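You operate a simulated robot arm through the tools that you are given. There is no shell and no other tool. Be economical: measure what you need, move in short steps, check, and stop when the job is done.

Carry out the task below with a simulated two-armed robot. There is one attempt and no reset: what you move stays moved.

JOB
Take the long insert off the rail, brush away the dust, and slide the short insert to the dusted end.
Fine: long insert on the bench top; red brush, stood back after; the short one goes up to the stop at the brushed end. Set down upright: red brush. What is to be rubbed or washed off counts as gone when no trace of it is left.
Where things are to end (x, y in the base frame): white insert within 0.06 m of [0.63, 0.2].

It is judged by the outcome, as a careful person would: the job done as asked, and still so three seconds after it is handed in. It fails if anything else is knocked over, pushed out of place, dropped, spilled or broken.

ROBOT AND FRAMES
Two 7-joint arms with fingered hands on one trunk, on a base that drives. Base frame: it is fixed to the floor where the robot stands at the start and does not move with it; the origin is under the middle of the robot, x ahead of it, y to its left, z up; the surface under the hand at the start is at about z = 0.86. Units: m, rad, N and s.
The left shoulder is at the start at [0.224, 0.125, 1.072], the right one opposite. Places, roughly: dust [0.8, 0.4, 0.9]; top of the insert bench [0.6, 0.1, 0.9]. Payload 3.7 kg a hand.
Tool frame (each hand has its own): the origin (TCP) lies between the finger pads and is the grasp point; the fingertips stand 0.025 m ahead of it; z points along the fingers, y is the line along which they close. Largest opening 0.088 m; the body of the gripper starts 0.029 m behind the TCP. The gripper is a hand of 5 fingers: y runs from the thumb to the fingers, the wrist lies at [-0.013, -0.097, -0.162] in the tool frame, and closing takes about 1.5 s.
Orientation is that of the tool frame in the base frame, as a unit quaternion [x, y, z, w]. With the fingers straight down and the wrist toward the robot, the tool's x, y and z point along [0, 1, 0], [1, 0, 0] and [0, 0, -1] of the base frame.

CONTROLS
- The arms move only by the tool drive_tool. It takes "left_increments", "right_increments" or both (then of equal length, played together; a hand with none holds still); each is a list of rows, each a list of 3 entries, a list of its own where there are three numbers: the shift along the base's x, y, z in m, then the turn, a rotation vector about the base's x, y, z in rad, then the opening, from 0 (shut) to 1 (fully open). In form: [[[x, y, z], [rx, ry, rz], gripper], ...]. A call has 1 to 20 rows; each row is the pose to reach, as a shift and turn from the pose commanded when the call began. Each row takes 0.2 s and may step no farther than 0.05 m and 0.15 rad from the row before; otherwise, or with a gripper value out of range, the whole call is refused. A pose out of reach is approached as far as the arm can. The call stops where the force on the tool passes 40 N (or 10 N more than at its start, if that is more) or the arm is blocked; 0.2 s more then pass. Each finger travels about 0.045 m/s and halts on what it meets, pressing with about 27 N; the grip force reading is that of the motor and also rises with nothing between the fingers. The clock runs only during rows and for 0.2 s after the last one: add rows that repeat a pose to give the fingers time. It gives the time, the measured TCP pose, the force on the tool (base axes), the opening and the grip force at its end, in the units of the frame above (readings bear some noise), with the torque about the TCP (base axes, N m) and any sound that the robot's microphone picked up.
- Cameras (640 x 400 px; columns grow to the right, rows downward): "scene" is now at [0.3504, 0.0155, 1.2189]; the picture's right is [0.18, -0.98, 0.00], its down [-0.45, -0.08, -0.89] and it looks along [0.88, 0.16, -0.45] (base axes); focal length 214 px, centre (320, 200). "left" rides on the left gripper at [-0.059, -0.079, -0.105] in its tool frame; the picture's right is [-0.73, -0.32, 0.61], its down [0.62, -0.68, 0.38] and it looks along [0.29, 0.66, 0.70] (tool axes); focal length 234 px, centre (320, 200). "right" rides on the right gripper at [0.059, -0.079, -0.105] in its tool frame; the picture's right is [-0.73, 0.32, -0.61], its down [-0.62, -0.68, 0.38] and it looks along [-0.29, 0.66, 0.70] (tool axes); focal length 234 px, centre (320, 200). There is no depth. A picture from a camera that has moved, and an enlarged one, comes with that camera's place and axes in the base frame and with its lens.
- grab_frame(camera): a new picture of that camera. The clock stands still meanwhile.
- move_column(by): slides the trunk up (or, below 0, down) by that many m; the arms and the scene camera ride with it, the base frame stays. It gives what a move gives, with no picture.
- base_move(legs): drives the robot by 1 to 6 legs, each [ahead, left, turn to the left] in m, m and rad, along the robot's own axes; the way and the turn of a leg run together, so that a leg with both is an arc; at most 1.5 m and 3.142 rad a leg. The arms and the cameras ride along, it lands a little off, and it stops where it bumps. It gives what a move gives.
- set_grasp(shape, hand): the hand has 5 fingers and takes this shape, open, in about a second: jaw (thumb against the fingers, like two jaws); tri (thumb and two fingers); tip (a fingertip pinch); poke (one finger out to press); point (the index stretched); flat (the hand flat); cup (the hand cupped); fist (a fist). The gripper value then closes the fingers along that shape, each until it touches; the sizes above hold for jaw. It gives what a move gives, with no picture.
- turn_head(pan, tilt): turns the head with the scene camera to pan (to the left, within 1.396 rad either way) and tilt (down, from -0.506 to 1.204), counted from straight ahead of the robot. It gives what a move gives.
- inspect(camera, box): a new picture of the part [left, top, right, bottom] of that camera's present view, enlarged. The clock stands still meanwhile.
- job_done(): hands the job in; it is judged then, once.

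Go step by step. Nothing tells you exact positions but the pictures and the camera data: compare them with the known pose of the tool, close in by small moves and look again before you grip or let go. The budget is 120 turns and 108 pictures, counting those below and the enlarged ones. Unless the task says otherwise, let go and move clear before handing in, and close with one line.

The tools are called after "Call:" as name(argument=value, ...) on one line, values as JSON. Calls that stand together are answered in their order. drive_tool: Moves the arms, as the interface text tells. Its arguments: {"type":"object","properties":{"left_increments":{"type":"array"},"right_increments":{"type":"array"}},"required":[]} The other tools are called the same way: move_column (by) slides the trunk up or down; set_grasp (shape, hand) gives the hand a shape; base_move (legs) drives the base; turn_head (pan, tilt) turns the head that bears the scene camera; grab_frame (camera) takes a picture; inspect (camera, box) takes an enlarged picture of a part of a camera's view; job_done () hands the job in.

At the start:

```text
t: 0.0
left_ee_pos: [0.5037, 0.3223, 1.1547]
left_orientation: [0.707, 0.707, 0.0, -0.001]
left_contact_force: [-0.4, 0.4, 0.4]
left_moment: [0.01, 0.02, -0.03]
left_finger_gap: 0.0874
left_finger_force: 0.0
left_shape: jaw
right_ee_pos: [0.4904, -0.0829, 1.1923]
right_orientation: [0.707, 0.707, 0.0, 0.0]
right_contact_force: [-0.1, 0.6, -0.1]
right_moment: [-0.02, -0.01, -0.01]
right_finger_gap: 0.0877
right_finger_force: 0.0
right_shape: jaw
trunk travel left (down, up): [-0.1, 0.316]
robot x, y, heading: [0.002, 0.0009, 0.004]
head pan, tilt: [0.176, 0.471]
```

scene: 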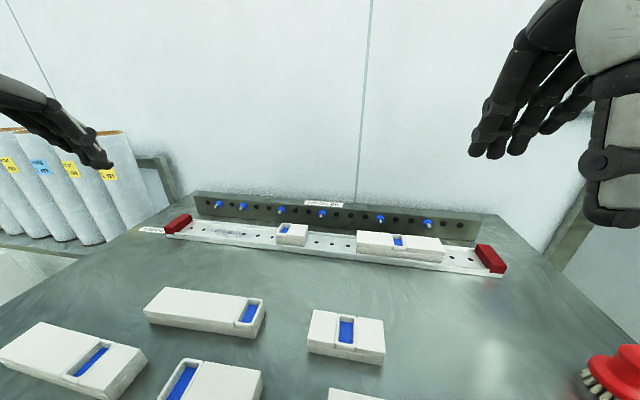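
right: 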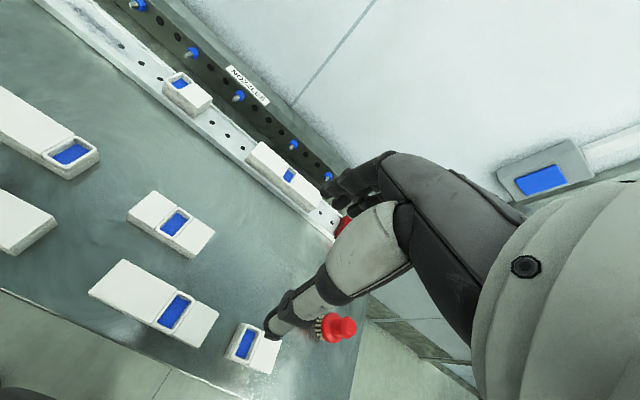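
left: 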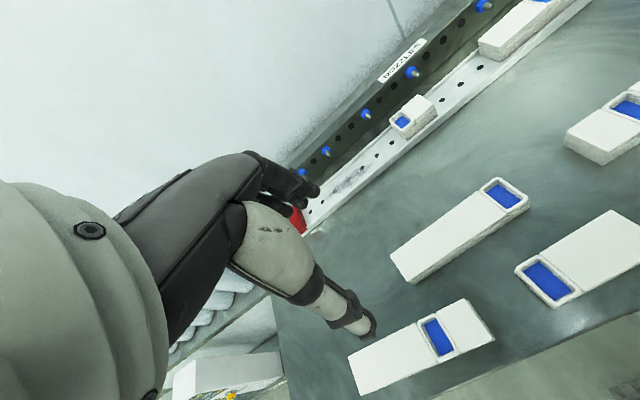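

I see the rail along x≈0.79, with a dust patch near its left end, the short insert near the middle and the long one to the right of it. The red brush is at the bench's right edge. I'll look closer before moving.

Call:
inspect(camera="scene", box=[130, 170, 330, 295])

Call:
inspect(camera="scene", box=[320, 180, 520, 305])

Call:
turn_head(pan=-0.5, tilt=0.8)

Call:
grab_frame(camera="scene")

```text
3.20 times, centred on (230, 232) of scene
camera zoom: at [0.3504, 0.0155, 1.2189], right [0.18, -0.98, 0.0], down [-0.45, -0.08, -0.89], along [0.88, 0.16, -0.45], focal length 686 px, centre (608, 96)
```

zoom: 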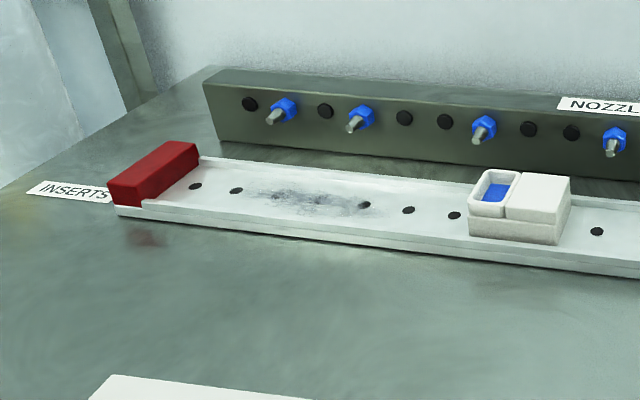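

```text
3.20 times, centred on (420, 242) of scene
camera zoom: at [0.3504, 0.0155, 1.2189], right [0.18, -0.98, 0.0], down [-0.45, -0.08, -0.89], along [0.88, 0.16, -0.45], focal length 686 px, centre (0, 64)
```

zoom: 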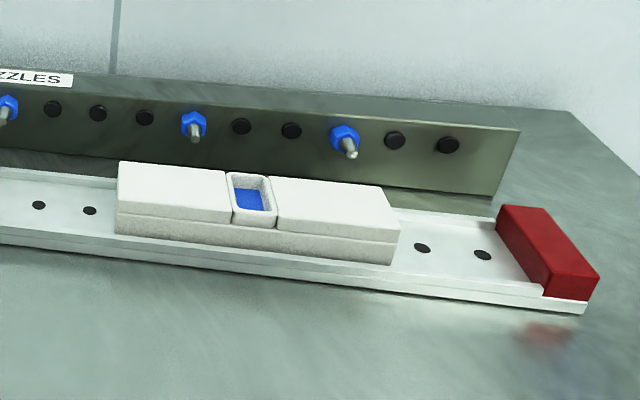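

```text
t: 1.1
left_ee_pos: [0.5031, 0.3218, 1.1553]
left_orientation: [0.707, 0.707, 0.0, 0.0]
left_contact_force: [-0.4, 0.6, 0.4]
left_moment: [0.03, 0.03, 0.0]
left_finger_gap: 0.0875
left_finger_force: 0.1
left_shape: jaw
right_ee_pos: [0.4919, -0.0828, 1.1939]
right_orientation: [0.707, 0.708, 0.0, 0.001]
right_contact_force: [-0.2, 0.8, -0.2]
right_moment: [0.01, -0.03, 0.04]
right_finger_gap: 0.0879
right_finger_force: 0.0
right_shape: jaw
trunk travel left (down, up): [-0.1, 0.316]
robot x, y, heading: [-0.0009, 0.0028, 0.001]
head pan, tilt: [-0.499, 0.799]
```

```text
102 pictures are left
camera scene: at [0.3363, -0.0344, 1.1951], right [-0.41, -0.91, 0.0], down [-0.62, 0.27, -0.74], along [0.67, -0.3, -0.68], focal length 214 px, centre (320, 200)
```

scene: 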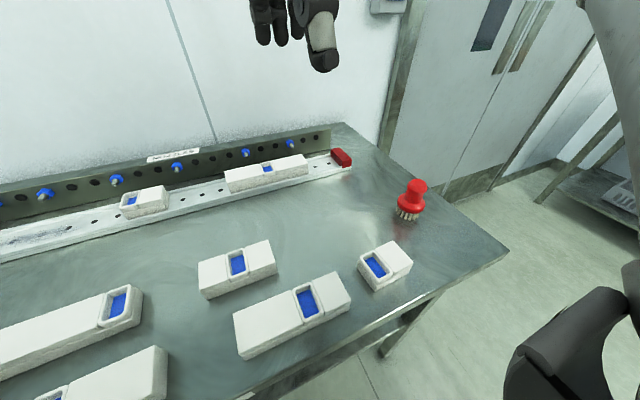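

The brush stands upright with its knob up, at about (0.55,-0.34). I'll zoom in on it and on the long insert.

Call:
inspect(camera="scene", box=[360, 160, 460, 240])

Call:
inspect(camera="scene", box=[200, 130, 360, 230])

Call:
turn_head(pan=0.35, tilt=0.85)

Call:
grab_frame(camera="scene")

```text
5.00 times, centred on (410, 200) of scene
camera zoom: at [0.3363, -0.0344, 1.1951], right [-0.41, -0.91, 0.0], down [-0.62, 0.27, -0.74], along [0.67, -0.3, -0.68], focal length 1072 px, centre (-130, 200)
```

zoom: 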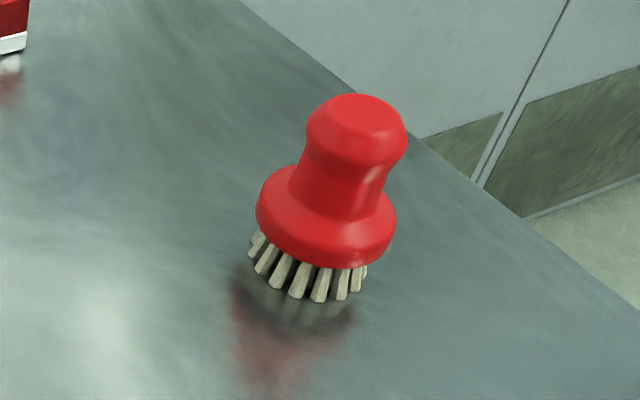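

```text
4.00 times, centred on (280, 180) of scene
camera zoom: at [0.3363, -0.0344, 1.1951], right [-0.41, -0.91, 0.0], down [-0.62, 0.27, -0.74], along [0.67, -0.3, -0.68], focal length 858 px, centre (480, 280)
```

zoom: 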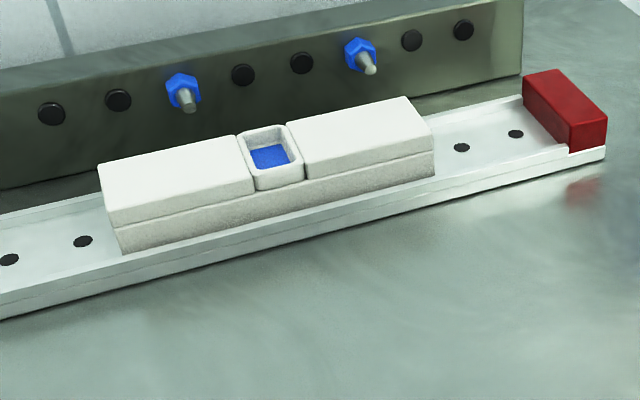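

```text
t: 2.2
left_ee_pos: [0.5032, 0.3224, 1.1544]
left_orientation: [0.707, 0.708, 0.0, 0.001]
left_contact_force: [0.6, -0.2, -0.3]
left_moment: [-0.01, 0.0, -0.01]
left_finger_gap: 0.0879
left_finger_force: 0.1
left_shape: jaw
right_ee_pos: [0.4909, -0.0827, 1.1927]
right_orientation: [0.707, 0.707, 0.0, 0.0]
right_contact_force: [-0.1, -1.6, 0.7]
right_moment: [-0.01, 0.02, 0.01]
right_finger_gap: 0.0878
right_finger_force: 0.0
right_shape: jaw
trunk travel left (down, up): [-0.1, 0.316]
robot x, y, heading: [-0.0033, -0.0006, -0.001]
head pan, tilt: [0.351, 0.85]
```

```text
99 pictures are left
camera scene: at [0.3361, -0.0337, 1.1942], right [-0.4, -0.92, 0.0], down [-0.63, 0.27, -0.73], along [0.67, -0.29, -0.68], focal length 214 px, centre (320, 200)
```

scene: 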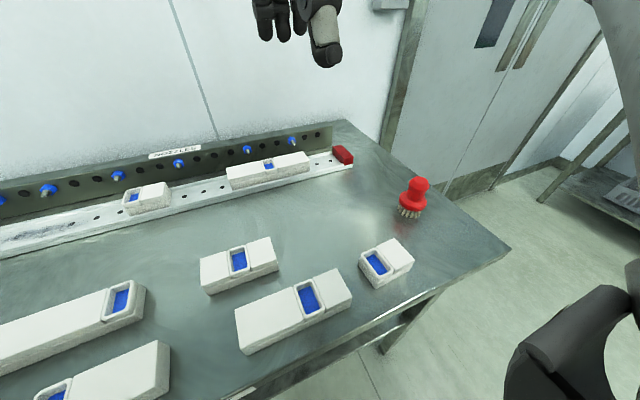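

The head was still turning, so I'll look again.

Call:
grab_frame(camera="scene")

Call:
inspect(camera="right", box=[120, 0, 380, 220])

```text
98 pictures are left
camera scene: at [0.3361, -0.0337, 1.1942], right [-0.4, -0.92, 0.0], down [-0.63, 0.27, -0.73], along [0.67, -0.29, -0.68], focal length 214 px, centre (320, 200)
```

scene: 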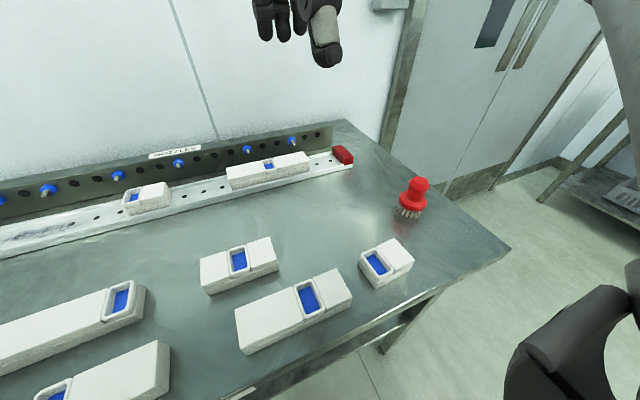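

```text
1.82 times, centred on (250, 110) of right
camera zoom: at [0.4124, -0.0258, 1.2988], right [0.32, -0.73, 0.61], down [-0.68, -0.62, -0.38], along [0.66, -0.29, -0.7], focal length 426 px, centre (447, 364)
```

zoom: 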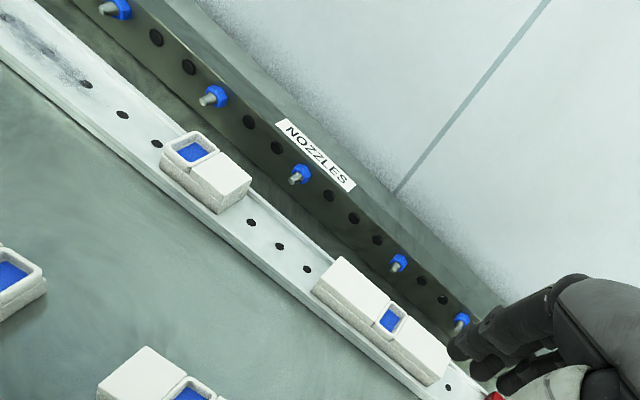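

Rough triangulation puts the long insert's top at z≈0.915 with its centre near (0.77,-0.09). The short insert spans y 0.13–0.20. I'll bring the right hand above the long insert and recheck with its camera.

Call:
drive_tool(right_increments=[[[0.04, 0, -0.02], [0, 0, 0], 1], [[0.08, 0, -0.04], [0, 0, 0], 1], [[0.12, 0, -0.06], [0, 0, 0], 1], [[0.16, 0, -0.08], [0, 0, 0], 1], [[0.2, 0, -0.1], [0, 0, 0], 1], [[0.24, 0, -0.12], [0, 0, 0], 1], [[0.275, -0.005, -0.14], [0, 0, 0], 1], [[0.275, -0.005, -0.14], [0, 0, 0], 1]])

Call:
grab_frame(camera="right")

Call:
grab_frame(camera="scene")

```text
t: 4.0
left_ee_pos: [0.5033, 0.3228, 1.1551]
left_orientation: [0.707, 0.707, 0.0, 0.0]
left_contact_force: [0.8, 0.0, 0.3]
left_moment: [0.0, 0.01, -0.01]
left_finger_gap: 0.0879
left_finger_force: 0.0
left_shape: jaw
right_ee_pos: [0.7649, -0.0883, 1.0543]
right_orientation: [0.707, 0.708, 0.0, 0.0]
right_contact_force: [-0.5, 0.6, -0.9]
right_moment: [0.02, 0.03, -0.02]
right_finger_gap: 0.0878
right_finger_force: 0.1
right_shape: jaw
trunk travel left (down, up): [-0.1, 0.316]
robot x, y, heading: [-0.0008, -0.0005, 0.005]
head pan, tilt: [0.351, 0.85]
```

```text
96 pictures are left
camera right: at [0.6871, -0.0315, 1.1601], right [0.32, -0.73, 0.61], down [-0.68, -0.62, -0.38], along [0.66, -0.29, -0.7], focal length 234 px, centre (320, 200)
```

right: 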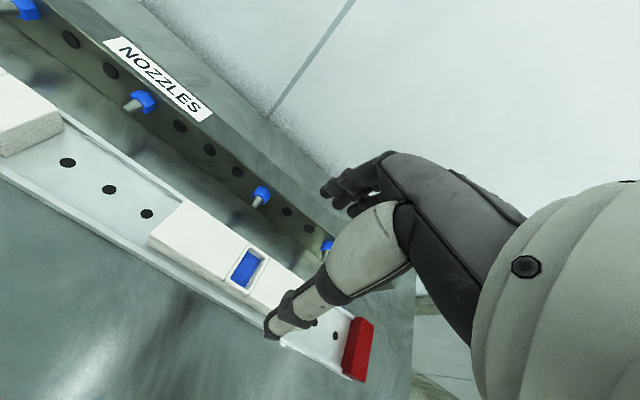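

```text
95 pictures are left
camera scene: at [0.3361, 0.0227, 1.1893], right [0.29, -0.96, 0.0], down [-0.7, -0.21, -0.69], along [0.66, 0.2, -0.73], focal length 214 px, centre (320, 200)
```

scene: 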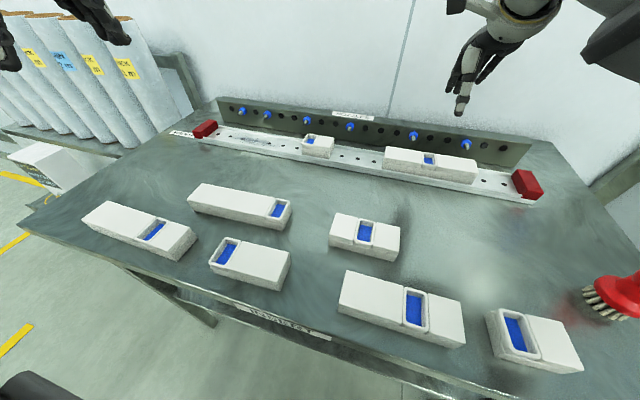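

Refined from the hand camera, the insert is about 0.047 wide and centred near (0.773,-0.091), top z≈0.915. I'll lower partway and check.

Call:
drive_tool(right_increments=[[[0.008, -0.003, -0.03], [0, 0, 0], 1], [[0.008, -0.003, -0.06], [0, 0, 0], 1], [[0.008, -0.003, -0.09], [0, 0, 0], 1], [[0.008, -0.003, -0.1], [0, 0, 0], 1]])

Call:
inspect(camera="scene", box=[340, 60, 560, 220])

Call:
grab_frame(camera="right")

```text
t: 5.0
left_ee_pos: [0.5022, 0.3228, 1.1546]
left_orientation: [0.707, 0.707, -0.001, 0.0]
left_contact_force: [-0.4, 0.0, -0.3]
left_moment: [-0.05, 0.0, 0.04]
left_finger_gap: 0.0876
left_finger_force: 0.1
left_shape: jaw
right_ee_pos: [0.7753, -0.0919, 0.954]
right_orientation: [0.707, 0.707, 0.001, 0.001]
right_contact_force: [-0.8, 0.5, -1.0]
right_moment: [0.0, 0.03, -0.01]
right_finger_gap: 0.0876
right_finger_force: 0.1
right_shape: jaw
trunk travel left (down, up): [-0.1, 0.316]
robot x, y, heading: [-0.001, 0.0015, 0.003]
head pan, tilt: [0.351, 0.85]
```

```text
2.50 times, centred on (450, 140) of scene
camera zoom: at [0.3366, 0.0229, 1.1892], right [0.29, -0.96, 0.0], down [-0.7, -0.21, -0.69], along [0.66, 0.2, -0.73], focal length 536 px, centre (-5, 350)
```

zoom: 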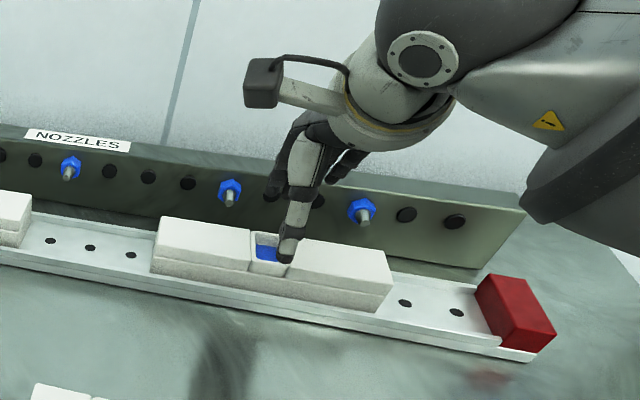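

```text
93 pictures are left
camera right: at [0.696, -0.035, 1.0598], right [0.32, -0.73, 0.61], down [-0.68, -0.62, -0.38], along [0.66, -0.29, -0.7], focal length 234 px, centre (320, 200)
```

right: 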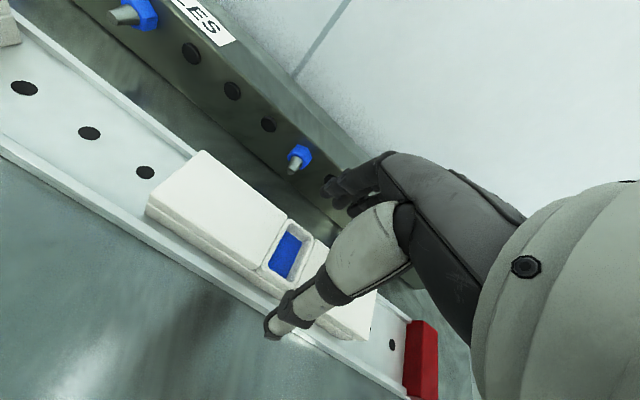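

The alignment holds: insert centre x≈0.772, and the jaws straddle it. I'll descend 0.04 and close.

Call:
drive_tool(right_increments=[[[-0.002, 0, -0.02], [0, 0, 0], 1], [[-0.002, 0, -0.035], [0, 0, 0], 1], [[-0.002, 0, -0.042], [0, 0, 0], 1], [[-0.002, 0, -0.042], [0, 0, 0], 1]])

Call:
inspect(camera="scene", box=[340, 60, 560, 220])

Call:
grab_frame(camera="right")

```text
t: 6.0
left_ee_pos: [0.5026, 0.3232, 1.1554]
left_orientation: [0.707, 0.707, 0.0, 0.0]
left_contact_force: [0.2, -0.1, 0.3]
left_moment: [-0.02, -0.01, -0.04]
left_finger_gap: 0.0873
left_finger_force: 0.0
left_shape: jaw
right_ee_pos: [0.7728, -0.0922, 0.9106]
right_orientation: [0.708, 0.707, 0.0, 0.0]
right_contact_force: [0.1, 0.0, -0.3]
right_moment: [0.03, -0.01, 0.0]
right_finger_gap: 0.0878
right_finger_force: 0.0
right_shape: jaw
trunk travel left (down, up): [-0.1, 0.316]
robot x, y, heading: [-0.0013, -0.0022, 0.002]
head pan, tilt: [0.351, 0.85]
```

```text
2.50 times, centred on (450, 140) of scene
camera zoom: at [0.3366, 0.023, 1.1893], right [0.29, -0.96, 0.0], down [-0.69, -0.21, -0.69], along [0.66, 0.2, -0.73], focal length 536 px, centre (-5, 350)
```

zoom: 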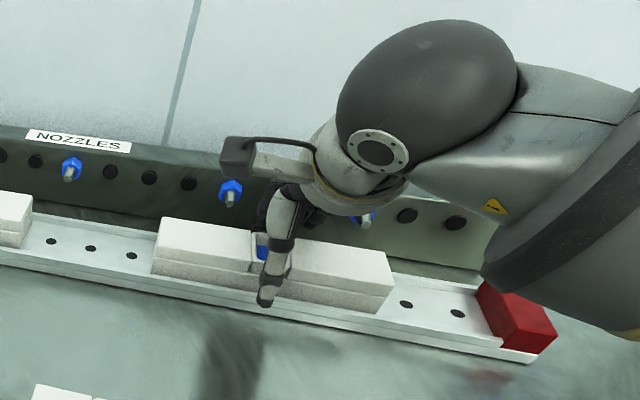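

```text
91 pictures are left
camera right: at [0.6937, -0.0343, 1.017], right [0.32, -0.73, 0.61], down [-0.68, -0.62, -0.38], along [0.66, -0.29, -0.7], focal length 234 px, centre (320, 200)
```

right: 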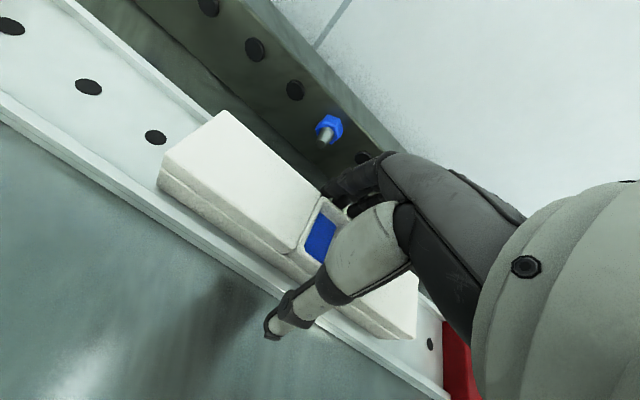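

The fingers straddle the insert with no contact. I'll close.

Call:
drive_tool(right_increments=[[[0, 0, 0], [0, 0, 0], 0.6], [[0, 0, 0], [0, 0, 0], 0.4], [[0, 0, 0], [0, 0, 0], 0.3], [[0, 0, 0], [0, 0, 0], 0.3], [[0, 0, 0], [0, 0, 0], 0.3], [[0, 0, 0], [0, 0, 0], 0.3], [[0, 0, 0], [0, 0, 0], 0.3], [[0, 0, 0], [0, 0, 0], 0.3]])

Call:
grab_frame(camera="right")

```text
t: 7.8
left_ee_pos: [0.503, 0.3222, 1.1551]
left_orientation: [0.706, 0.708, 0.0, 0.0]
left_contact_force: [0.4, -0.9, -0.2]
left_moment: [0.0, 0.01, 0.02]
left_finger_gap: 0.0876
left_finger_force: 0.0
left_shape: jaw
right_ee_pos: [0.7731, -0.0911, 0.912]
right_orientation: [0.707, 0.707, 0.0, 0.0]
right_contact_force: [1.2, -0.4, 0.2]
right_moment: [-0.01, 0.0, 0.13]
right_finger_gap: 0.0441
right_finger_force: 27.1
right_shape: jaw
trunk travel left (down, up): [-0.1, 0.316]
robot x, y, heading: [-0.0013, -0.0008, -0.003]
head pan, tilt: [0.351, 0.85]
```

```text
90 pictures are left
camera right: at [0.694, -0.0344, 1.0169], right [0.32, -0.73, 0.61], down [-0.68, -0.62, -0.38], along [0.66, -0.29, -0.7], focal length 234 px, centre (320, 200)
```

right: 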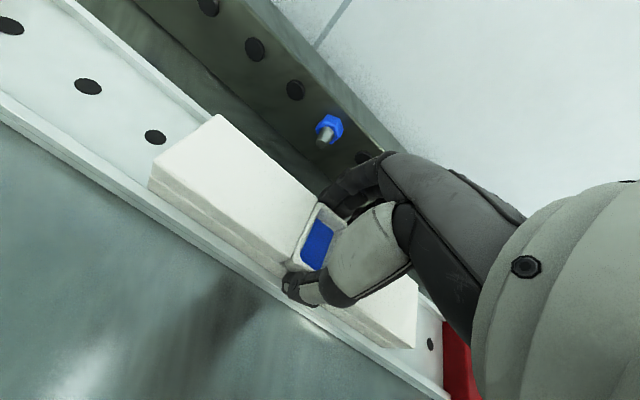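

Gripped at gap 0.044 with 27 N. I'll lift straight up and look.

Call:
drive_tool(right_increments=[[[0, 0, 0.01], [0, 0, 0], 0.3], [[0, 0, 0.03], [0, 0, 0], 0.3], [[0, 0, 0.05], [0, 0, 0], 0.3], [[0, 0, 0.08], [0, 0, 0], 0.3], [[0, 0, 0.11], [0, 0, 0], 0.3], [[0, 0, 0.11], [0, 0, 0], 0.3]])

Call:
grab_frame(camera="scene")

Call:
grab_frame(camera="right")

```text
t: 9.2
left_ee_pos: [0.5038, 0.3228, 1.1542]
left_orientation: [0.707, 0.707, -0.001, -0.001]
left_contact_force: [0.4, 0.1, -0.5]
left_moment: [-0.01, 0.01, 0.0]
left_finger_gap: 0.0876
left_finger_force: 0.1
left_shape: jaw
right_ee_pos: [0.7735, -0.0906, 1.0196]
right_orientation: [0.707, 0.707, -0.001, -0.002]
right_contact_force: [-0.5, 0.6, -3.3]
right_moment: [-0.01, -0.01, 0.01]
right_finger_gap: 0.044
right_finger_force: 26.6
right_shape: jaw
trunk travel left (down, up): [-0.1, 0.316]
robot x, y, heading: [-0.0009, 0.0019, -0.0]
head pan, tilt: [0.351, 0.85]
```

```text
89 pictures are left
camera scene: at [0.3375, 0.0232, 1.1891], right [0.3, -0.95, 0.0], down [-0.69, -0.22, -0.69], along [0.66, 0.21, -0.73], focal length 214 px, centre (320, 200)
```

scene: 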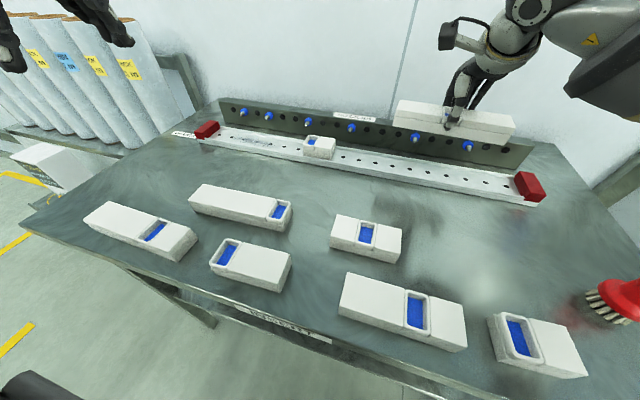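

```text
88 pictures are left
camera right: at [0.6944, -0.0333, 1.1265], right [0.32, -0.73, 0.61], down [-0.68, -0.62, -0.38], along [0.66, -0.29, -0.7], focal length 234 px, centre (320, 200)
```

right: 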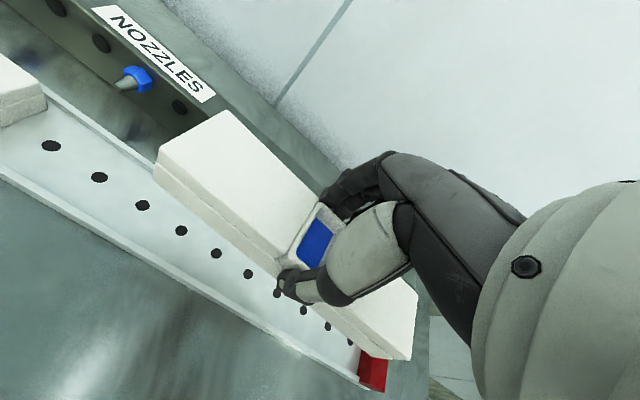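

The long insert is up with the rail clear beneath it. I'll carry it high to (0.648,0.19) and shift the left hand out of the way.

Call:
drive_tool(right_increments=[[[-0.04, 0, 0], [0, 0, 0], 0.3], [[-0.08, 0, 0], [0, 0, 0], 0.3], [[-0.12, 0.015, 0], [0, 0, 0], 0.3], [[-0.125, 0.06, 0], [0, 0, 0], 0.3], [[-0.125, 0.1, 0], [0, 0, 0], 0.3], [[-0.125, 0.14, 0], [0, 0, 0], 0.3], [[-0.125, 0.18, 0], [0, 0, 0], 0.3], [[-0.125, 0.22, 0], [0, 0, 0], 0.3], [[-0.125, 0.26, 0], [0, 0, 0], 0.3], [[-0.125, 0.281, 0], [0, 0, 0], 0.3], [[-0.125, 0.281, 0], [0, 0, 0], 0.3]], left_increments=[[[0, 0.04, 0], [0, 0, 0], 1], [[0, 0.08, 0], [0, 0, 0], 1], [[0, 0.12, 0], [0, 0, 0], 1], [[0, 0.15, 0], [0, 0, 0], 1], [[0, 0.15, 0], [0, 0, 0], 1], [[0, 0.15, 0], [0, 0, 0], 1], [[0, 0.15, 0], [0, 0, 0], 1], [[0, 0.15, 0], [0, 0, 0], 1], [[0, 0.15, 0], [0, 0, 0], 1], [[0, 0.15, 0], [0, 0, 0], 1], [[0, 0.15, 0], [0, 0, 0], 1]])

Call:
grab_frame(camera="scene")

Call:
grab_frame(camera="right")

```text
t: 11.6
left_ee_pos: [0.5044, 0.4724, 1.1531]
left_orientation: [0.707, 0.707, 0.001, -0.001]
left_contact_force: [-0.9, 0.3, -0.1]
left_moment: [-0.01, 0.01, 0.01]
left_finger_gap: 0.0877
left_finger_force: 0.1
left_shape: jaw
right_ee_pos: [0.648, 0.1901, 1.0208]
right_orientation: [0.707, 0.707, 0.0, 0.0]
right_contact_force: [0.2, -0.4, -3.8]
right_moment: [0.0, 0.0, 0.04]
right_finger_gap: 0.044
right_finger_force: 26.9
right_shape: jaw
trunk travel left (down, up): [-0.1, 0.316]
robot x, y, heading: [-0.0031, -0.0014, -0.004]
head pan, tilt: [0.351, 0.85]
```

```text
87 pictures are left
camera scene: at [0.3371, 0.0228, 1.189], right [0.29, -0.96, 0.0], down [-0.7, -0.21, -0.69], along [0.66, 0.2, -0.73], focal length 214 px, centre (320, 200)
```

scene: 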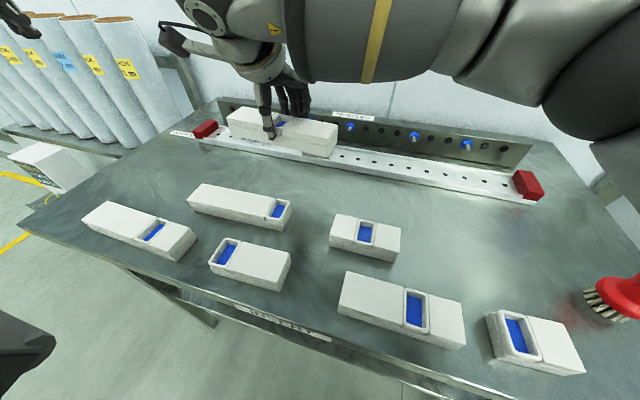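

```text
86 pictures are left
camera right: at [0.5694, 0.2476, 1.1261], right [0.32, -0.73, 0.61], down [-0.68, -0.62, -0.38], along [0.66, -0.29, -0.7], focal length 234 px, centre (320, 200)
```

right: 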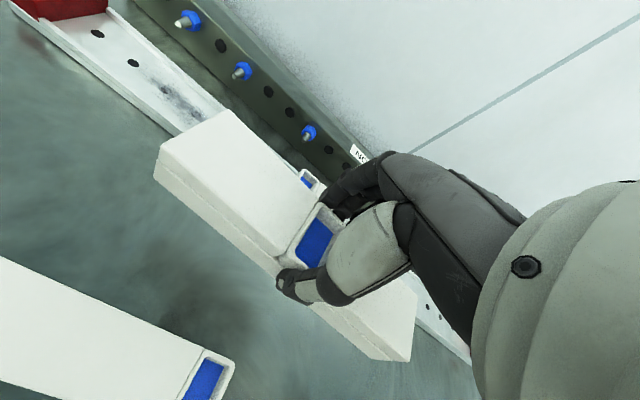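

The insert hovers over free bench. I'll lower it in stages, letting the force reading tell me when it touches.

Call:
drive_tool(right_increments=[[[0, 0, -0.03], [0, 0, 0], 0.3], [[0, 0, -0.06], [0, 0, 0], 0.3], [[0, 0, -0.085], [0, 0, 0], 0.3], [[0, 0, -0.095], [0, 0, 0], 0.3], [[0, 0, -0.1], [0, 0, 0], 0.3], [[0, 0, -0.1], [0, 0, 0], 0.3]])

Call:
grab_frame(camera="scene")

Call:
grab_frame(camera="right")

```text
t: 13.0
left_ee_pos: [0.5034, 0.473, 1.1538]
left_orientation: [0.707, 0.707, -0.001, 0.0]
left_contact_force: [-0.7, -0.2, 1.0]
left_moment: [0.0, 0.02, -0.05]
left_finger_gap: 0.0878
left_finger_force: 0.1
left_shape: jaw
right_ee_pos: [0.6478, 0.1908, 0.9222]
right_orientation: [0.707, 0.707, -0.001, 0.0]
right_contact_force: [-0.2, -0.2, -3.5]
right_moment: [0.0, -0.01, -0.01]
right_finger_gap: 0.0439
right_finger_force: 27.2
right_shape: jaw
trunk travel left (down, up): [-0.1, 0.316]
robot x, y, heading: [-0.001, -0.0011, 0.003]
head pan, tilt: [0.351, 0.85]
```

```text
85 pictures are left
camera scene: at [0.337, 0.0231, 1.1892], right [0.3, -0.96, 0.0], down [-0.69, -0.21, -0.69], along [0.66, 0.2, -0.73], focal length 214 px, centre (320, 200)
```

scene: 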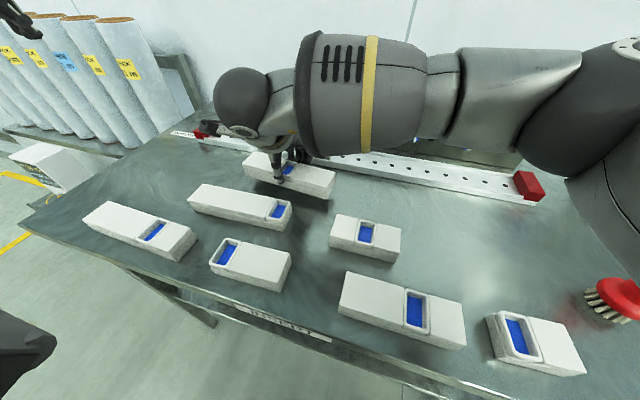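

```text
84 pictures are left
camera right: at [0.5695, 0.2471, 1.0272], right [0.32, -0.73, 0.61], down [-0.68, -0.62, -0.38], along [0.66, -0.29, -0.7], focal length 234 px, centre (320, 200)
```

right: 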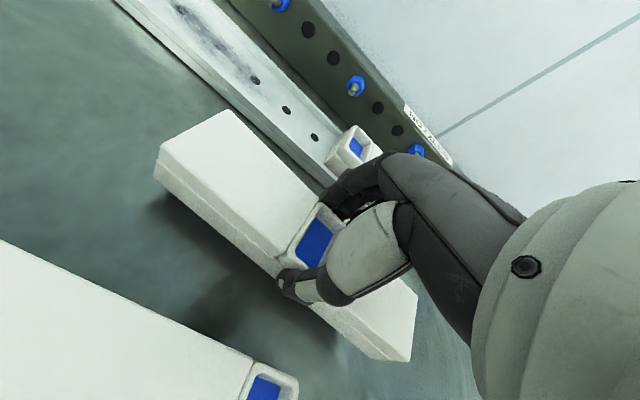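

The gap below looks clear and it is still hanging. I'll keep lowering slowly.

Call:
drive_tool(right_increments=[[[0, 0, -0.006], [0, 0, 0], 0.3], [[0, 0, -0.011], [0, 0, 0], 0.3], [[0, 0, -0.014], [0, 0, 0], 0.3], [[0, 0, -0.014], [0, 0, 0], 0.3]])

```text
t: 14.0
left_ee_pos: [0.5035, 0.4736, 1.1531]
left_orientation: [0.707, 0.707, 0.0, 0.0]
left_contact_force: [0.0, 0.8, 0.0]
left_moment: [-0.01, 0.0, 0.01]
left_finger_gap: 0.0877
left_finger_force: 0.0
left_shape: jaw
right_ee_pos: [0.6478, 0.1908, 0.9069]
right_orientation: [0.707, 0.707, 0.0, -0.001]
right_contact_force: [-0.3, -0.6, -3.7]
right_moment: [-0.01, 0.02, 0.01]
right_finger_gap: 0.044
right_finger_force: 26.5
right_shape: jaw
trunk travel left (down, up): [-0.1, 0.316]
robot x, y, heading: [0.0008, -0.001, 0.0]
head pan, tilt: [0.351, 0.85]
```

Call:
drive_tool(right_increments=[[[0, 0, -0.002], [0, 0, 0], 0.3], [[0, 0, -0.004], [0, 0, 0], 0.3], [[0, 0, -0.005], [0, 0, 0], 0.3], [[0, 0, -0.005], [0, 0, 0], 0.3]])

Call:
grab_frame(camera="right")

```text
t: 15.0
left_ee_pos: [0.5035, 0.4729, 1.1524]
left_orientation: [0.707, 0.708, 0.0, -0.001]
left_contact_force: [0.0, -0.7, 0.6]
left_moment: [-0.02, 0.01, 0.02]
left_finger_gap: 0.0878
left_finger_force: 0.1
left_shape: jaw
right_ee_pos: [0.647, 0.19, 0.9017]
right_orientation: [0.708, 0.707, 0.0, 0.001]
right_contact_force: [-0.3, -0.3, -3.4]
right_moment: [0.01, 0.0, 0.0]
right_finger_gap: 0.0437
right_finger_force: 27.0
right_shape: jaw
trunk travel left (down, up): [-0.1, 0.316]
robot x, y, heading: [0.0009, 0.0, -0.001]
head pan, tilt: [0.351, 0.85]
```

```text
83 pictures are left
camera right: at [0.5685, 0.2471, 1.0077], right [0.32, -0.73, 0.61], down [-0.68, -0.62, -0.38], along [0.66, -0.29, -0.7], focal length 234 px, centre (320, 200)
```

right: 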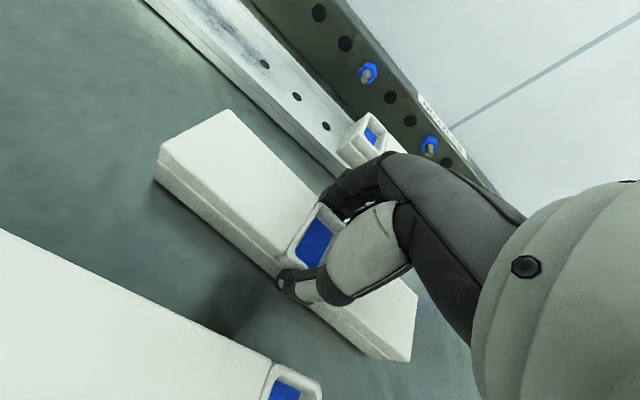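

Still hanging at z=0.902, so I'll continue in millimetres.

Call:
drive_tool(right_increments=[[[0, 0, -0.001], [0, 0, 0], 0.3], [[0, 0, -0.002], [0, 0, 0], 0.3], [[0, 0, -0.003], [0, 0, 0], 0.3], [[0, 0, -0.004], [0, 0, 0], 0.3], [[0, 0, -0.005], [0, 0, 0], 0.3]])

```text
t: 16.2
left_ee_pos: [0.503, 0.4726, 1.1541]
left_orientation: [0.707, 0.708, 0.001, 0.0]
left_contact_force: [0.3, 0.3, 0.8]
left_moment: [0.01, 0.0, 0.05]
left_finger_gap: 0.0878
left_finger_force: 0.0
left_shape: jaw
right_ee_pos: [0.6478, 0.1909, 0.8988]
right_orientation: [0.707, 0.707, 0.002, 0.001]
right_contact_force: [0.0, -1.4, 7.0]
right_moment: [-0.06, 0.04, 0.01]
right_finger_gap: 0.0439
right_finger_force: 26.7
right_shape: jaw
trunk travel left (down, up): [-0.1, 0.316]
robot x, y, heading: [0.0029, -0.0034, -0.002]
head pan, tilt: [0.351, 0.85]
```

It is on the bench (contact force now upward). I'll open partially and look.

Call:
drive_tool(right_increments=[[[0, 0, 0], [0, 0, 0], 0.55], [[0, 0, 0], [0, 0, 0], 0.65], [[0, 0, 0], [0, 0, 0], 0.75], [[0, 0, 0], [0, 0, 0], 0.75], [[0, 0, 0], [0, 0, 0], 0.75]])

Call:
grab_frame(camera="right")

```text
t: 17.4
left_ee_pos: [0.5044, 0.473, 1.1531]
left_orientation: [0.707, 0.707, 0.0, 0.0]
left_contact_force: [0.2, -0.1, -0.3]
left_moment: [0.01, 0.02, 0.0]
left_finger_gap: 0.0878
left_finger_force: 0.2
left_shape: jaw
right_ee_pos: [0.647, 0.1915, 0.8975]
right_orientation: [0.707, 0.707, 0.0, 0.0]
right_contact_force: [-0.6, -0.9, -0.2]
right_moment: [-0.02, 0.0, 0.02]
right_finger_gap: 0.0657
right_finger_force: 0.0
right_shape: jaw
trunk travel left (down, up): [-0.1, 0.316]
robot x, y, heading: [-0.0009, -0.0005, 0.001]
head pan, tilt: [0.351, 0.85]
```

```text
82 pictures are left
camera right: at [0.5684, 0.2476, 1.0024], right [0.32, -0.73, 0.61], down [-0.68, -0.62, -0.38], along [0.66, -0.29, -0.7], focal length 234 px, centre (320, 200)
```

right: 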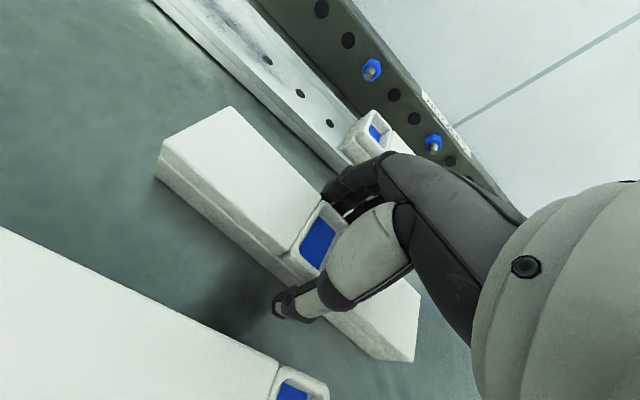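

The long insert is released in place. I'll lift clear and swing the right hand over to the brush.

Call:
drive_tool(right_increments=[[[0, 0, 0.03], [0, 0, 0], 0.75], [[0, 0, 0.07], [0, 0, 0], 0.75], [[0, 0, 0.12], [0, 0, 0], 0.9], [[0, 0, 0.17], [0, 0, 0], 1], [[0, -0.05, 0.18], [0, 0, 0], 1], [[-0.01, -0.095, 0.18], [0, 0, 0], 1], [[-0.02, -0.14, 0.18], [0, 0, 0], 1], [[-0.03, -0.185, 0.18], [0, 0, 0], 1], [[-0.04, -0.23, 0.18], [0, 0, 0], 1], [[-0.05, -0.275, 0.18], [0, 0, 0], 1], [[-0.06, -0.32, 0.18], [0, 0, 0], 1], [[-0.07, -0.365, 0.18], [0, 0, 0], 1], [[-0.08, -0.41, 0.18], [0, 0, 0], 1], [[-0.09, -0.455, 0.18], [0, 0, 0], 1], [[-0.098, -0.5, 0.18], [0, 0, 0], 1], [[-0.098, -0.525, 0.18], [0, 0, 0], 1], [[-0.098, -0.525, 0.18], [0, 0, 0], 1]])

Call:
grab_frame(camera="scene")

Call:
grab_frame(camera="right")

Call:
turn_head(pan=-0.6, tilt=0.75)

```text
refused: row 5 steps farther than a row can; nothing moved
```

```text
81 pictures are left
camera scene: at [0.3367, 0.0234, 1.1895], right [0.3, -0.95, 0.0], down [-0.69, -0.22, -0.69], along [0.66, 0.21, -0.72], focal length 214 px, centre (320, 200)
```

scene: 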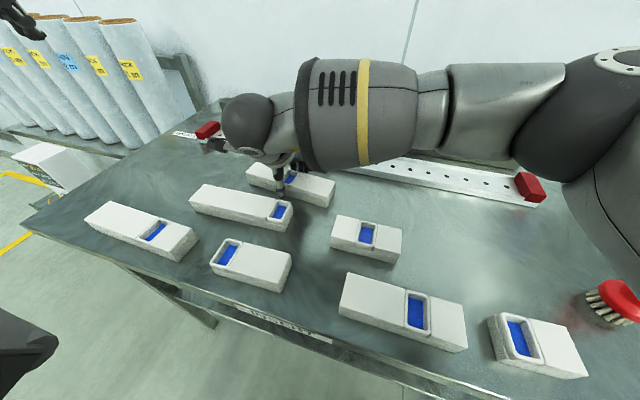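

```text
80 pictures are left
camera right: at [0.5684, 0.2476, 1.0024], right [0.32, -0.73, 0.61], down [-0.68, -0.62, -0.38], along [0.66, -0.29, -0.7], focal length 234 px, centre (320, 200)
```

right: 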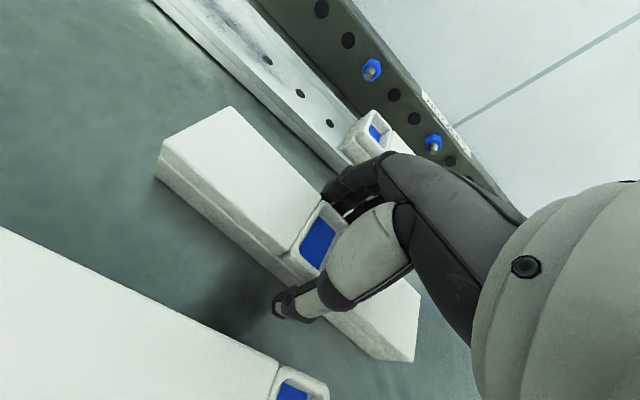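

```text
t: 18.6
left_ee_pos: [0.5032, 0.473, 1.1533]
left_orientation: [0.707, 0.707, -0.001, 0.0]
left_contact_force: [0.1, 0.0, -0.3]
left_moment: [0.03, 0.03, -0.02]
left_finger_gap: 0.0876
left_finger_force: 0.1
left_shape: jaw
right_ee_pos: [0.647, 0.1903, 0.8964]
right_orientation: [0.707, 0.707, 0.0, 0.0]
right_contact_force: [-0.2, -0.3, -0.8]
right_moment: [0.0, -0.02, -0.05]
right_finger_gap: 0.0656
right_finger_force: 0.2
right_shape: jaw
trunk travel left (down, up): [-0.1, 0.316]
robot x, y, heading: [0.0013, -0.0019, 0.0]
head pan, tilt: [-0.6, 0.75]
```

That call was refused because one row stepped too far, so nothing moved. I'll send it again with smaller steps.

Call:
drive_tool(right_increments=[[[0, 0, 0.03], [0, 0, 0], 0.75], [[0, 0, 0.07], [0, 0, 0], 0.75], [[0, 0, 0.115], [0, 0, 0], 0.9], [[0, 0, 0.16], [0, 0, 0], 1], [[0, -0.04, 0.18], [0, 0, 0], 1], [[-0.01, -0.085, 0.18], [0, 0, 0], 1], [[-0.02, -0.13, 0.18], [0, 0, 0], 1], [[-0.03, -0.175, 0.18], [0, 0, 0], 1], [[-0.04, -0.22, 0.18], [0, 0, 0], 1], [[-0.05, -0.265, 0.18], [0, 0, 0], 1], [[-0.06, -0.31, 0.18], [0, 0, 0], 1], [[-0.07, -0.355, 0.18], [0, 0, 0], 1], [[-0.08, -0.4, 0.18], [0, 0, 0], 1], [[-0.09, -0.445, 0.18], [0, 0, 0], 1], [[-0.098, -0.485, 0.18], [0, 0, 0], 1], [[-0.098, -0.525, 0.18], [0, 0, 0], 1], [[-0.098, -0.525, 0.18], [0, 0, 0], 1]])

Call:
grab_frame(camera="scene")

Call:
grab_frame(camera="right")

```text
t: 22.2
left_ee_pos: [0.5039, 0.4736, 1.1534]
left_orientation: [0.708, 0.707, -0.001, 0.0]
left_contact_force: [0.0, 0.0, -0.3]
left_moment: [-0.01, -0.04, -0.05]
left_finger_gap: 0.0876
left_finger_force: 0.0
left_shape: jaw
right_ee_pos: [0.5498, -0.3345, 1.0784]
right_orientation: [0.707, 0.708, 0.0, 0.0]
right_contact_force: [0.3, 0.7, -0.6]
right_moment: [0.01, 0.03, -0.03]
right_finger_gap: 0.0878
right_finger_force: 0.1
right_shape: jaw
trunk travel left (down, up): [-0.1, 0.316]
robot x, y, heading: [0.0035, 0.0004, -0.005]
head pan, tilt: [-0.6, 0.75]
```

```text
79 pictures are left
camera scene: at [0.3311, -0.0461, 1.1961], right [-0.54, -0.84, 0.0], down [-0.56, 0.36, -0.75], along [0.63, -0.41, -0.66], focal length 214 px, centre (320, 200)
```

scene: 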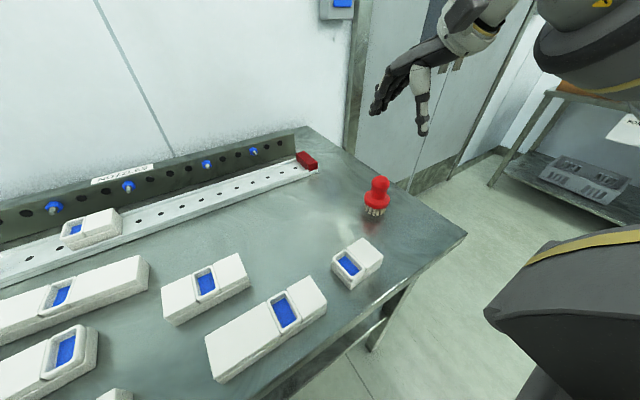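

```text
78 pictures are left
camera right: at [0.4715, -0.2781, 1.1838], right [0.32, -0.73, 0.61], down [-0.68, -0.62, -0.38], along [0.66, -0.29, -0.7], focal length 234 px, centre (320, 200)
```

right: 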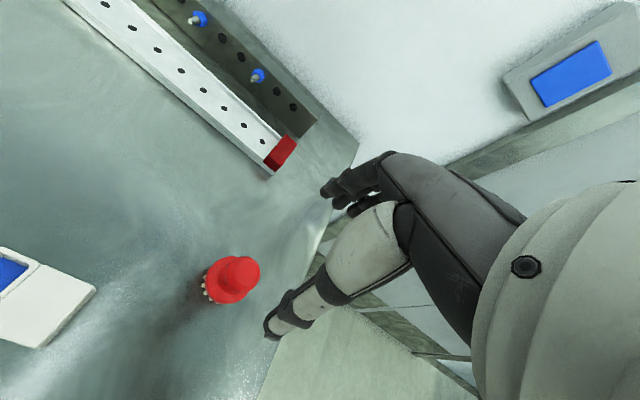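

The brush knob top is at about (0.553,-0.331,0.95). I'll descend to just above it and check the alignment.

Call:
drive_tool(right_increments=[[[0.003, 0.003, -0.03], [0, 0, 0], 1], [[0.003, 0.003, -0.06], [0, 0, 0], 1], [[0.003, 0.003, -0.085], [0, 0, 0], 1], [[0.003, 0.003, -0.085], [0, 0, 0], 1]])

Call:
inspect(camera="scene", box=[300, 80, 460, 240])

Call:
grab_frame(camera="right")

```text
t: 23.2
left_ee_pos: [0.504, 0.4737, 1.1536]
left_orientation: [0.707, 0.708, 0.0, 0.0]
left_contact_force: [0.2, -0.7, -0.4]
left_moment: [0.02, 0.02, -0.03]
left_finger_gap: 0.0878
left_finger_force: 0.0
left_shape: jaw
right_ee_pos: [0.5535, -0.3303, 0.992]
right_orientation: [0.707, 0.707, 0.0, 0.0]
right_contact_force: [0.0, -0.2, 0.4]
right_moment: [0.0, 0.0, -0.01]
right_finger_gap: 0.0878
right_finger_force: 0.1
right_shape: jaw
trunk travel left (down, up): [-0.1, 0.316]
robot x, y, heading: [-0.0013, 0.0021, -0.004]
head pan, tilt: [-0.6, 0.75]
```

```text
2.50 times, centred on (380, 160) of scene
camera zoom: at [0.3306, -0.0463, 1.1964], right [-0.54, -0.84, 0.0], down [-0.56, 0.36, -0.75], along [0.63, -0.41, -0.66], focal length 536 px, centre (170, 300)
```

zoom: 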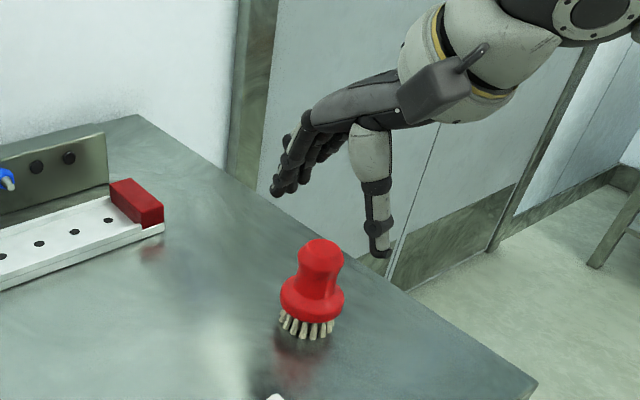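

```text
76 pictures are left
camera right: at [0.4736, -0.274, 1.0984], right [0.32, -0.73, 0.61], down [-0.68, -0.62, -0.38], along [0.66, -0.29, -0.7], focal length 234 px, centre (320, 200)
```

right: 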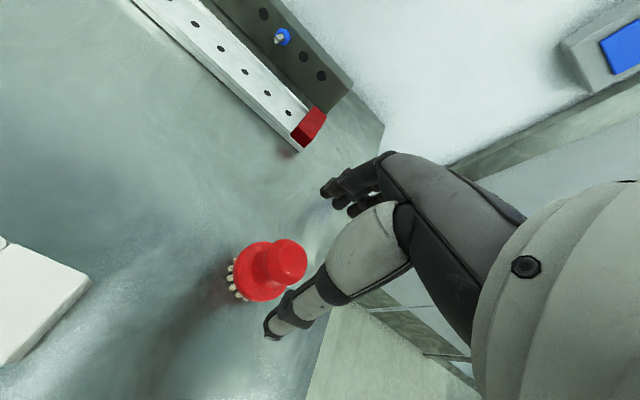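

The jaw is nearly centred over the knob. I'll shift a few millimetres and descend to z≈0.935.

Call:
drive_tool(right_increments=[[[-0.002, -0.002, -0.02], [0, 0, 0], 1], [[-0.002, -0.002, -0.04], [0, 0, 0], 1], [[-0.002, -0.002, -0.057], [0, 0, 0], 1], [[-0.002, -0.002, -0.057], [0, 0, 0], 1]])

Call:
inspect(camera="scene", box=[300, 80, 460, 240])

Call:
grab_frame(camera="right")

```text
t: 24.2
left_ee_pos: [0.5049, 0.4737, 1.1542]
left_orientation: [0.707, 0.707, -0.001, 0.0]
left_contact_force: [0.0, 0.5, 0.5]
left_moment: [-0.02, 0.01, 0.0]
left_finger_gap: 0.0879
left_finger_force: 0.1
left_shape: jaw
right_ee_pos: [0.5497, -0.334, 0.9354]
right_orientation: [0.707, 0.707, -0.001, -0.001]
right_contact_force: [0.7, 0.1, 0.2]
right_moment: [0.0, 0.01, -0.03]
right_finger_gap: 0.0875
right_finger_force: 0.2
right_shape: jaw
trunk travel left (down, up): [-0.1, 0.316]
robot x, y, heading: [0.0012, 0.0033, -0.001]
head pan, tilt: [-0.6, 0.75]
```

```text
2.50 times, centred on (380, 160) of scene
camera zoom: at [0.3305, -0.0463, 1.1964], right [-0.54, -0.84, 0.0], down [-0.56, 0.36, -0.75], along [0.63, -0.41, -0.66], focal length 536 px, centre (170, 300)
```

zoom: 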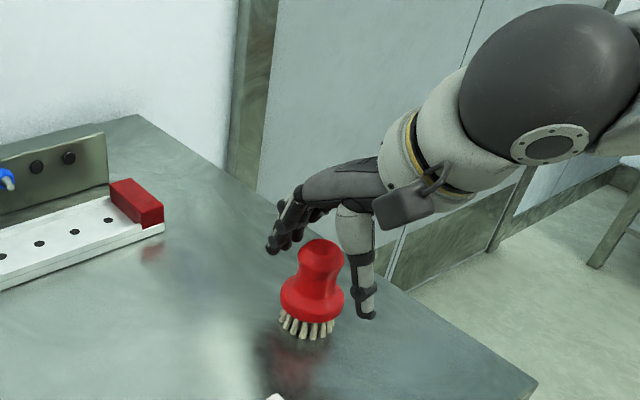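

```text
74 pictures are left
camera right: at [0.4713, -0.2766, 1.0411], right [0.32, -0.73, 0.61], down [-0.68, -0.62, -0.38], along [0.66, -0.29, -0.7], focal length 234 px, centre (320, 200)
```

right: 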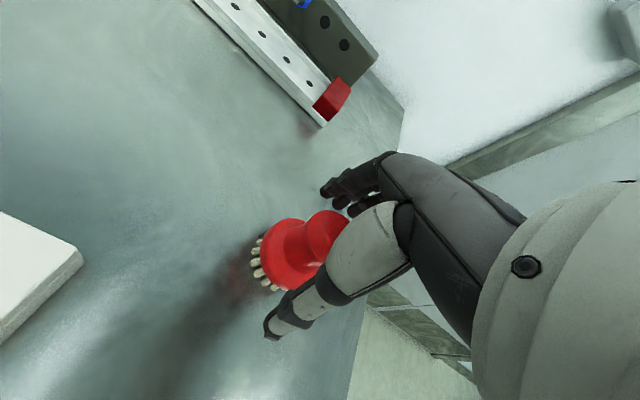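

The knob is between the jaws. I'll close on it.

Call:
drive_tool(right_increments=[[[0.002, 0.002, -0.002], [0, 0, 0], 0.8], [[0.002, 0.002, -0.002], [0, 0, 0], 0.6], [[0.002, 0.002, -0.002], [0, 0, 0], 0.4], [[0.002, 0.002, -0.002], [0, 0, 0], 0.2], [[0.002, 0.002, -0.002], [0, 0, 0], 0.1], [[0.002, 0.002, -0.002], [0, 0, 0], 0.1], [[0.002, 0.002, -0.002], [0, 0, 0], 0.1], [[0.002, 0.002, -0.002], [0, 0, 0], 0.1], [[0.002, 0.002, -0.002], [0, 0, 0], 0.1]])

Call:
inspect(camera="scene", box=[300, 80, 460, 240])

Call:
grab_frame(camera="right")

```text
t: 26.2
left_ee_pos: [0.5035, 0.4739, 1.1536]
left_orientation: [0.707, 0.707, 0.0, 0.0]
left_contact_force: [0.1, 0.5, 0.1]
left_moment: [0.02, 0.04, -0.03]
left_finger_gap: 0.0877
left_finger_force: 0.1
left_shape: jaw
right_ee_pos: [0.5527, -0.3312, 0.9327]
right_orientation: [0.707, 0.707, 0.0, 0.0]
right_contact_force: [0.4, -0.5, 0.5]
right_moment: [-0.04, -0.01, 0.0]
right_finger_gap: 0.0262
right_finger_force: 27.6
right_shape: jaw
trunk travel left (down, up): [-0.1, 0.316]
robot x, y, heading: [-0.0013, 0.001, -0.003]
head pan, tilt: [-0.6, 0.75]
```

```text
2.50 times, centred on (380, 160) of scene
camera zoom: at [0.3306, -0.0464, 1.1963], right [-0.55, -0.84, 0.0], down [-0.56, 0.36, -0.75], along [0.63, -0.41, -0.66], focal length 536 px, centre (170, 300)
```

zoom: 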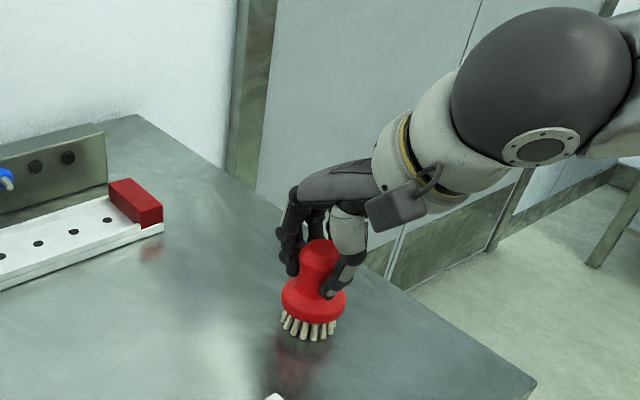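

```text
72 pictures are left
camera right: at [0.4734, -0.275, 1.0392], right [0.32, -0.73, 0.61], down [-0.68, -0.62, -0.38], along [0.66, -0.29, -0.7], focal length 234 px, centre (320, 200)
```

right: 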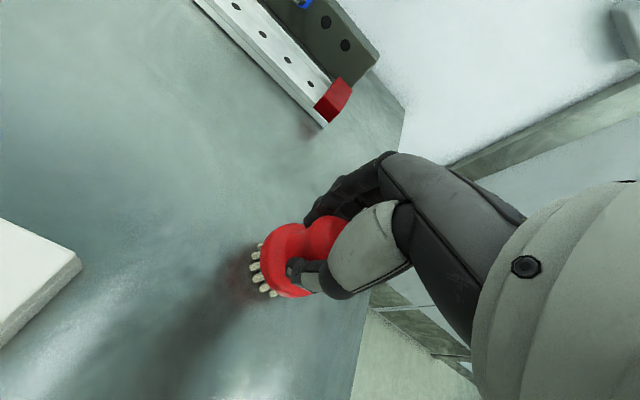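

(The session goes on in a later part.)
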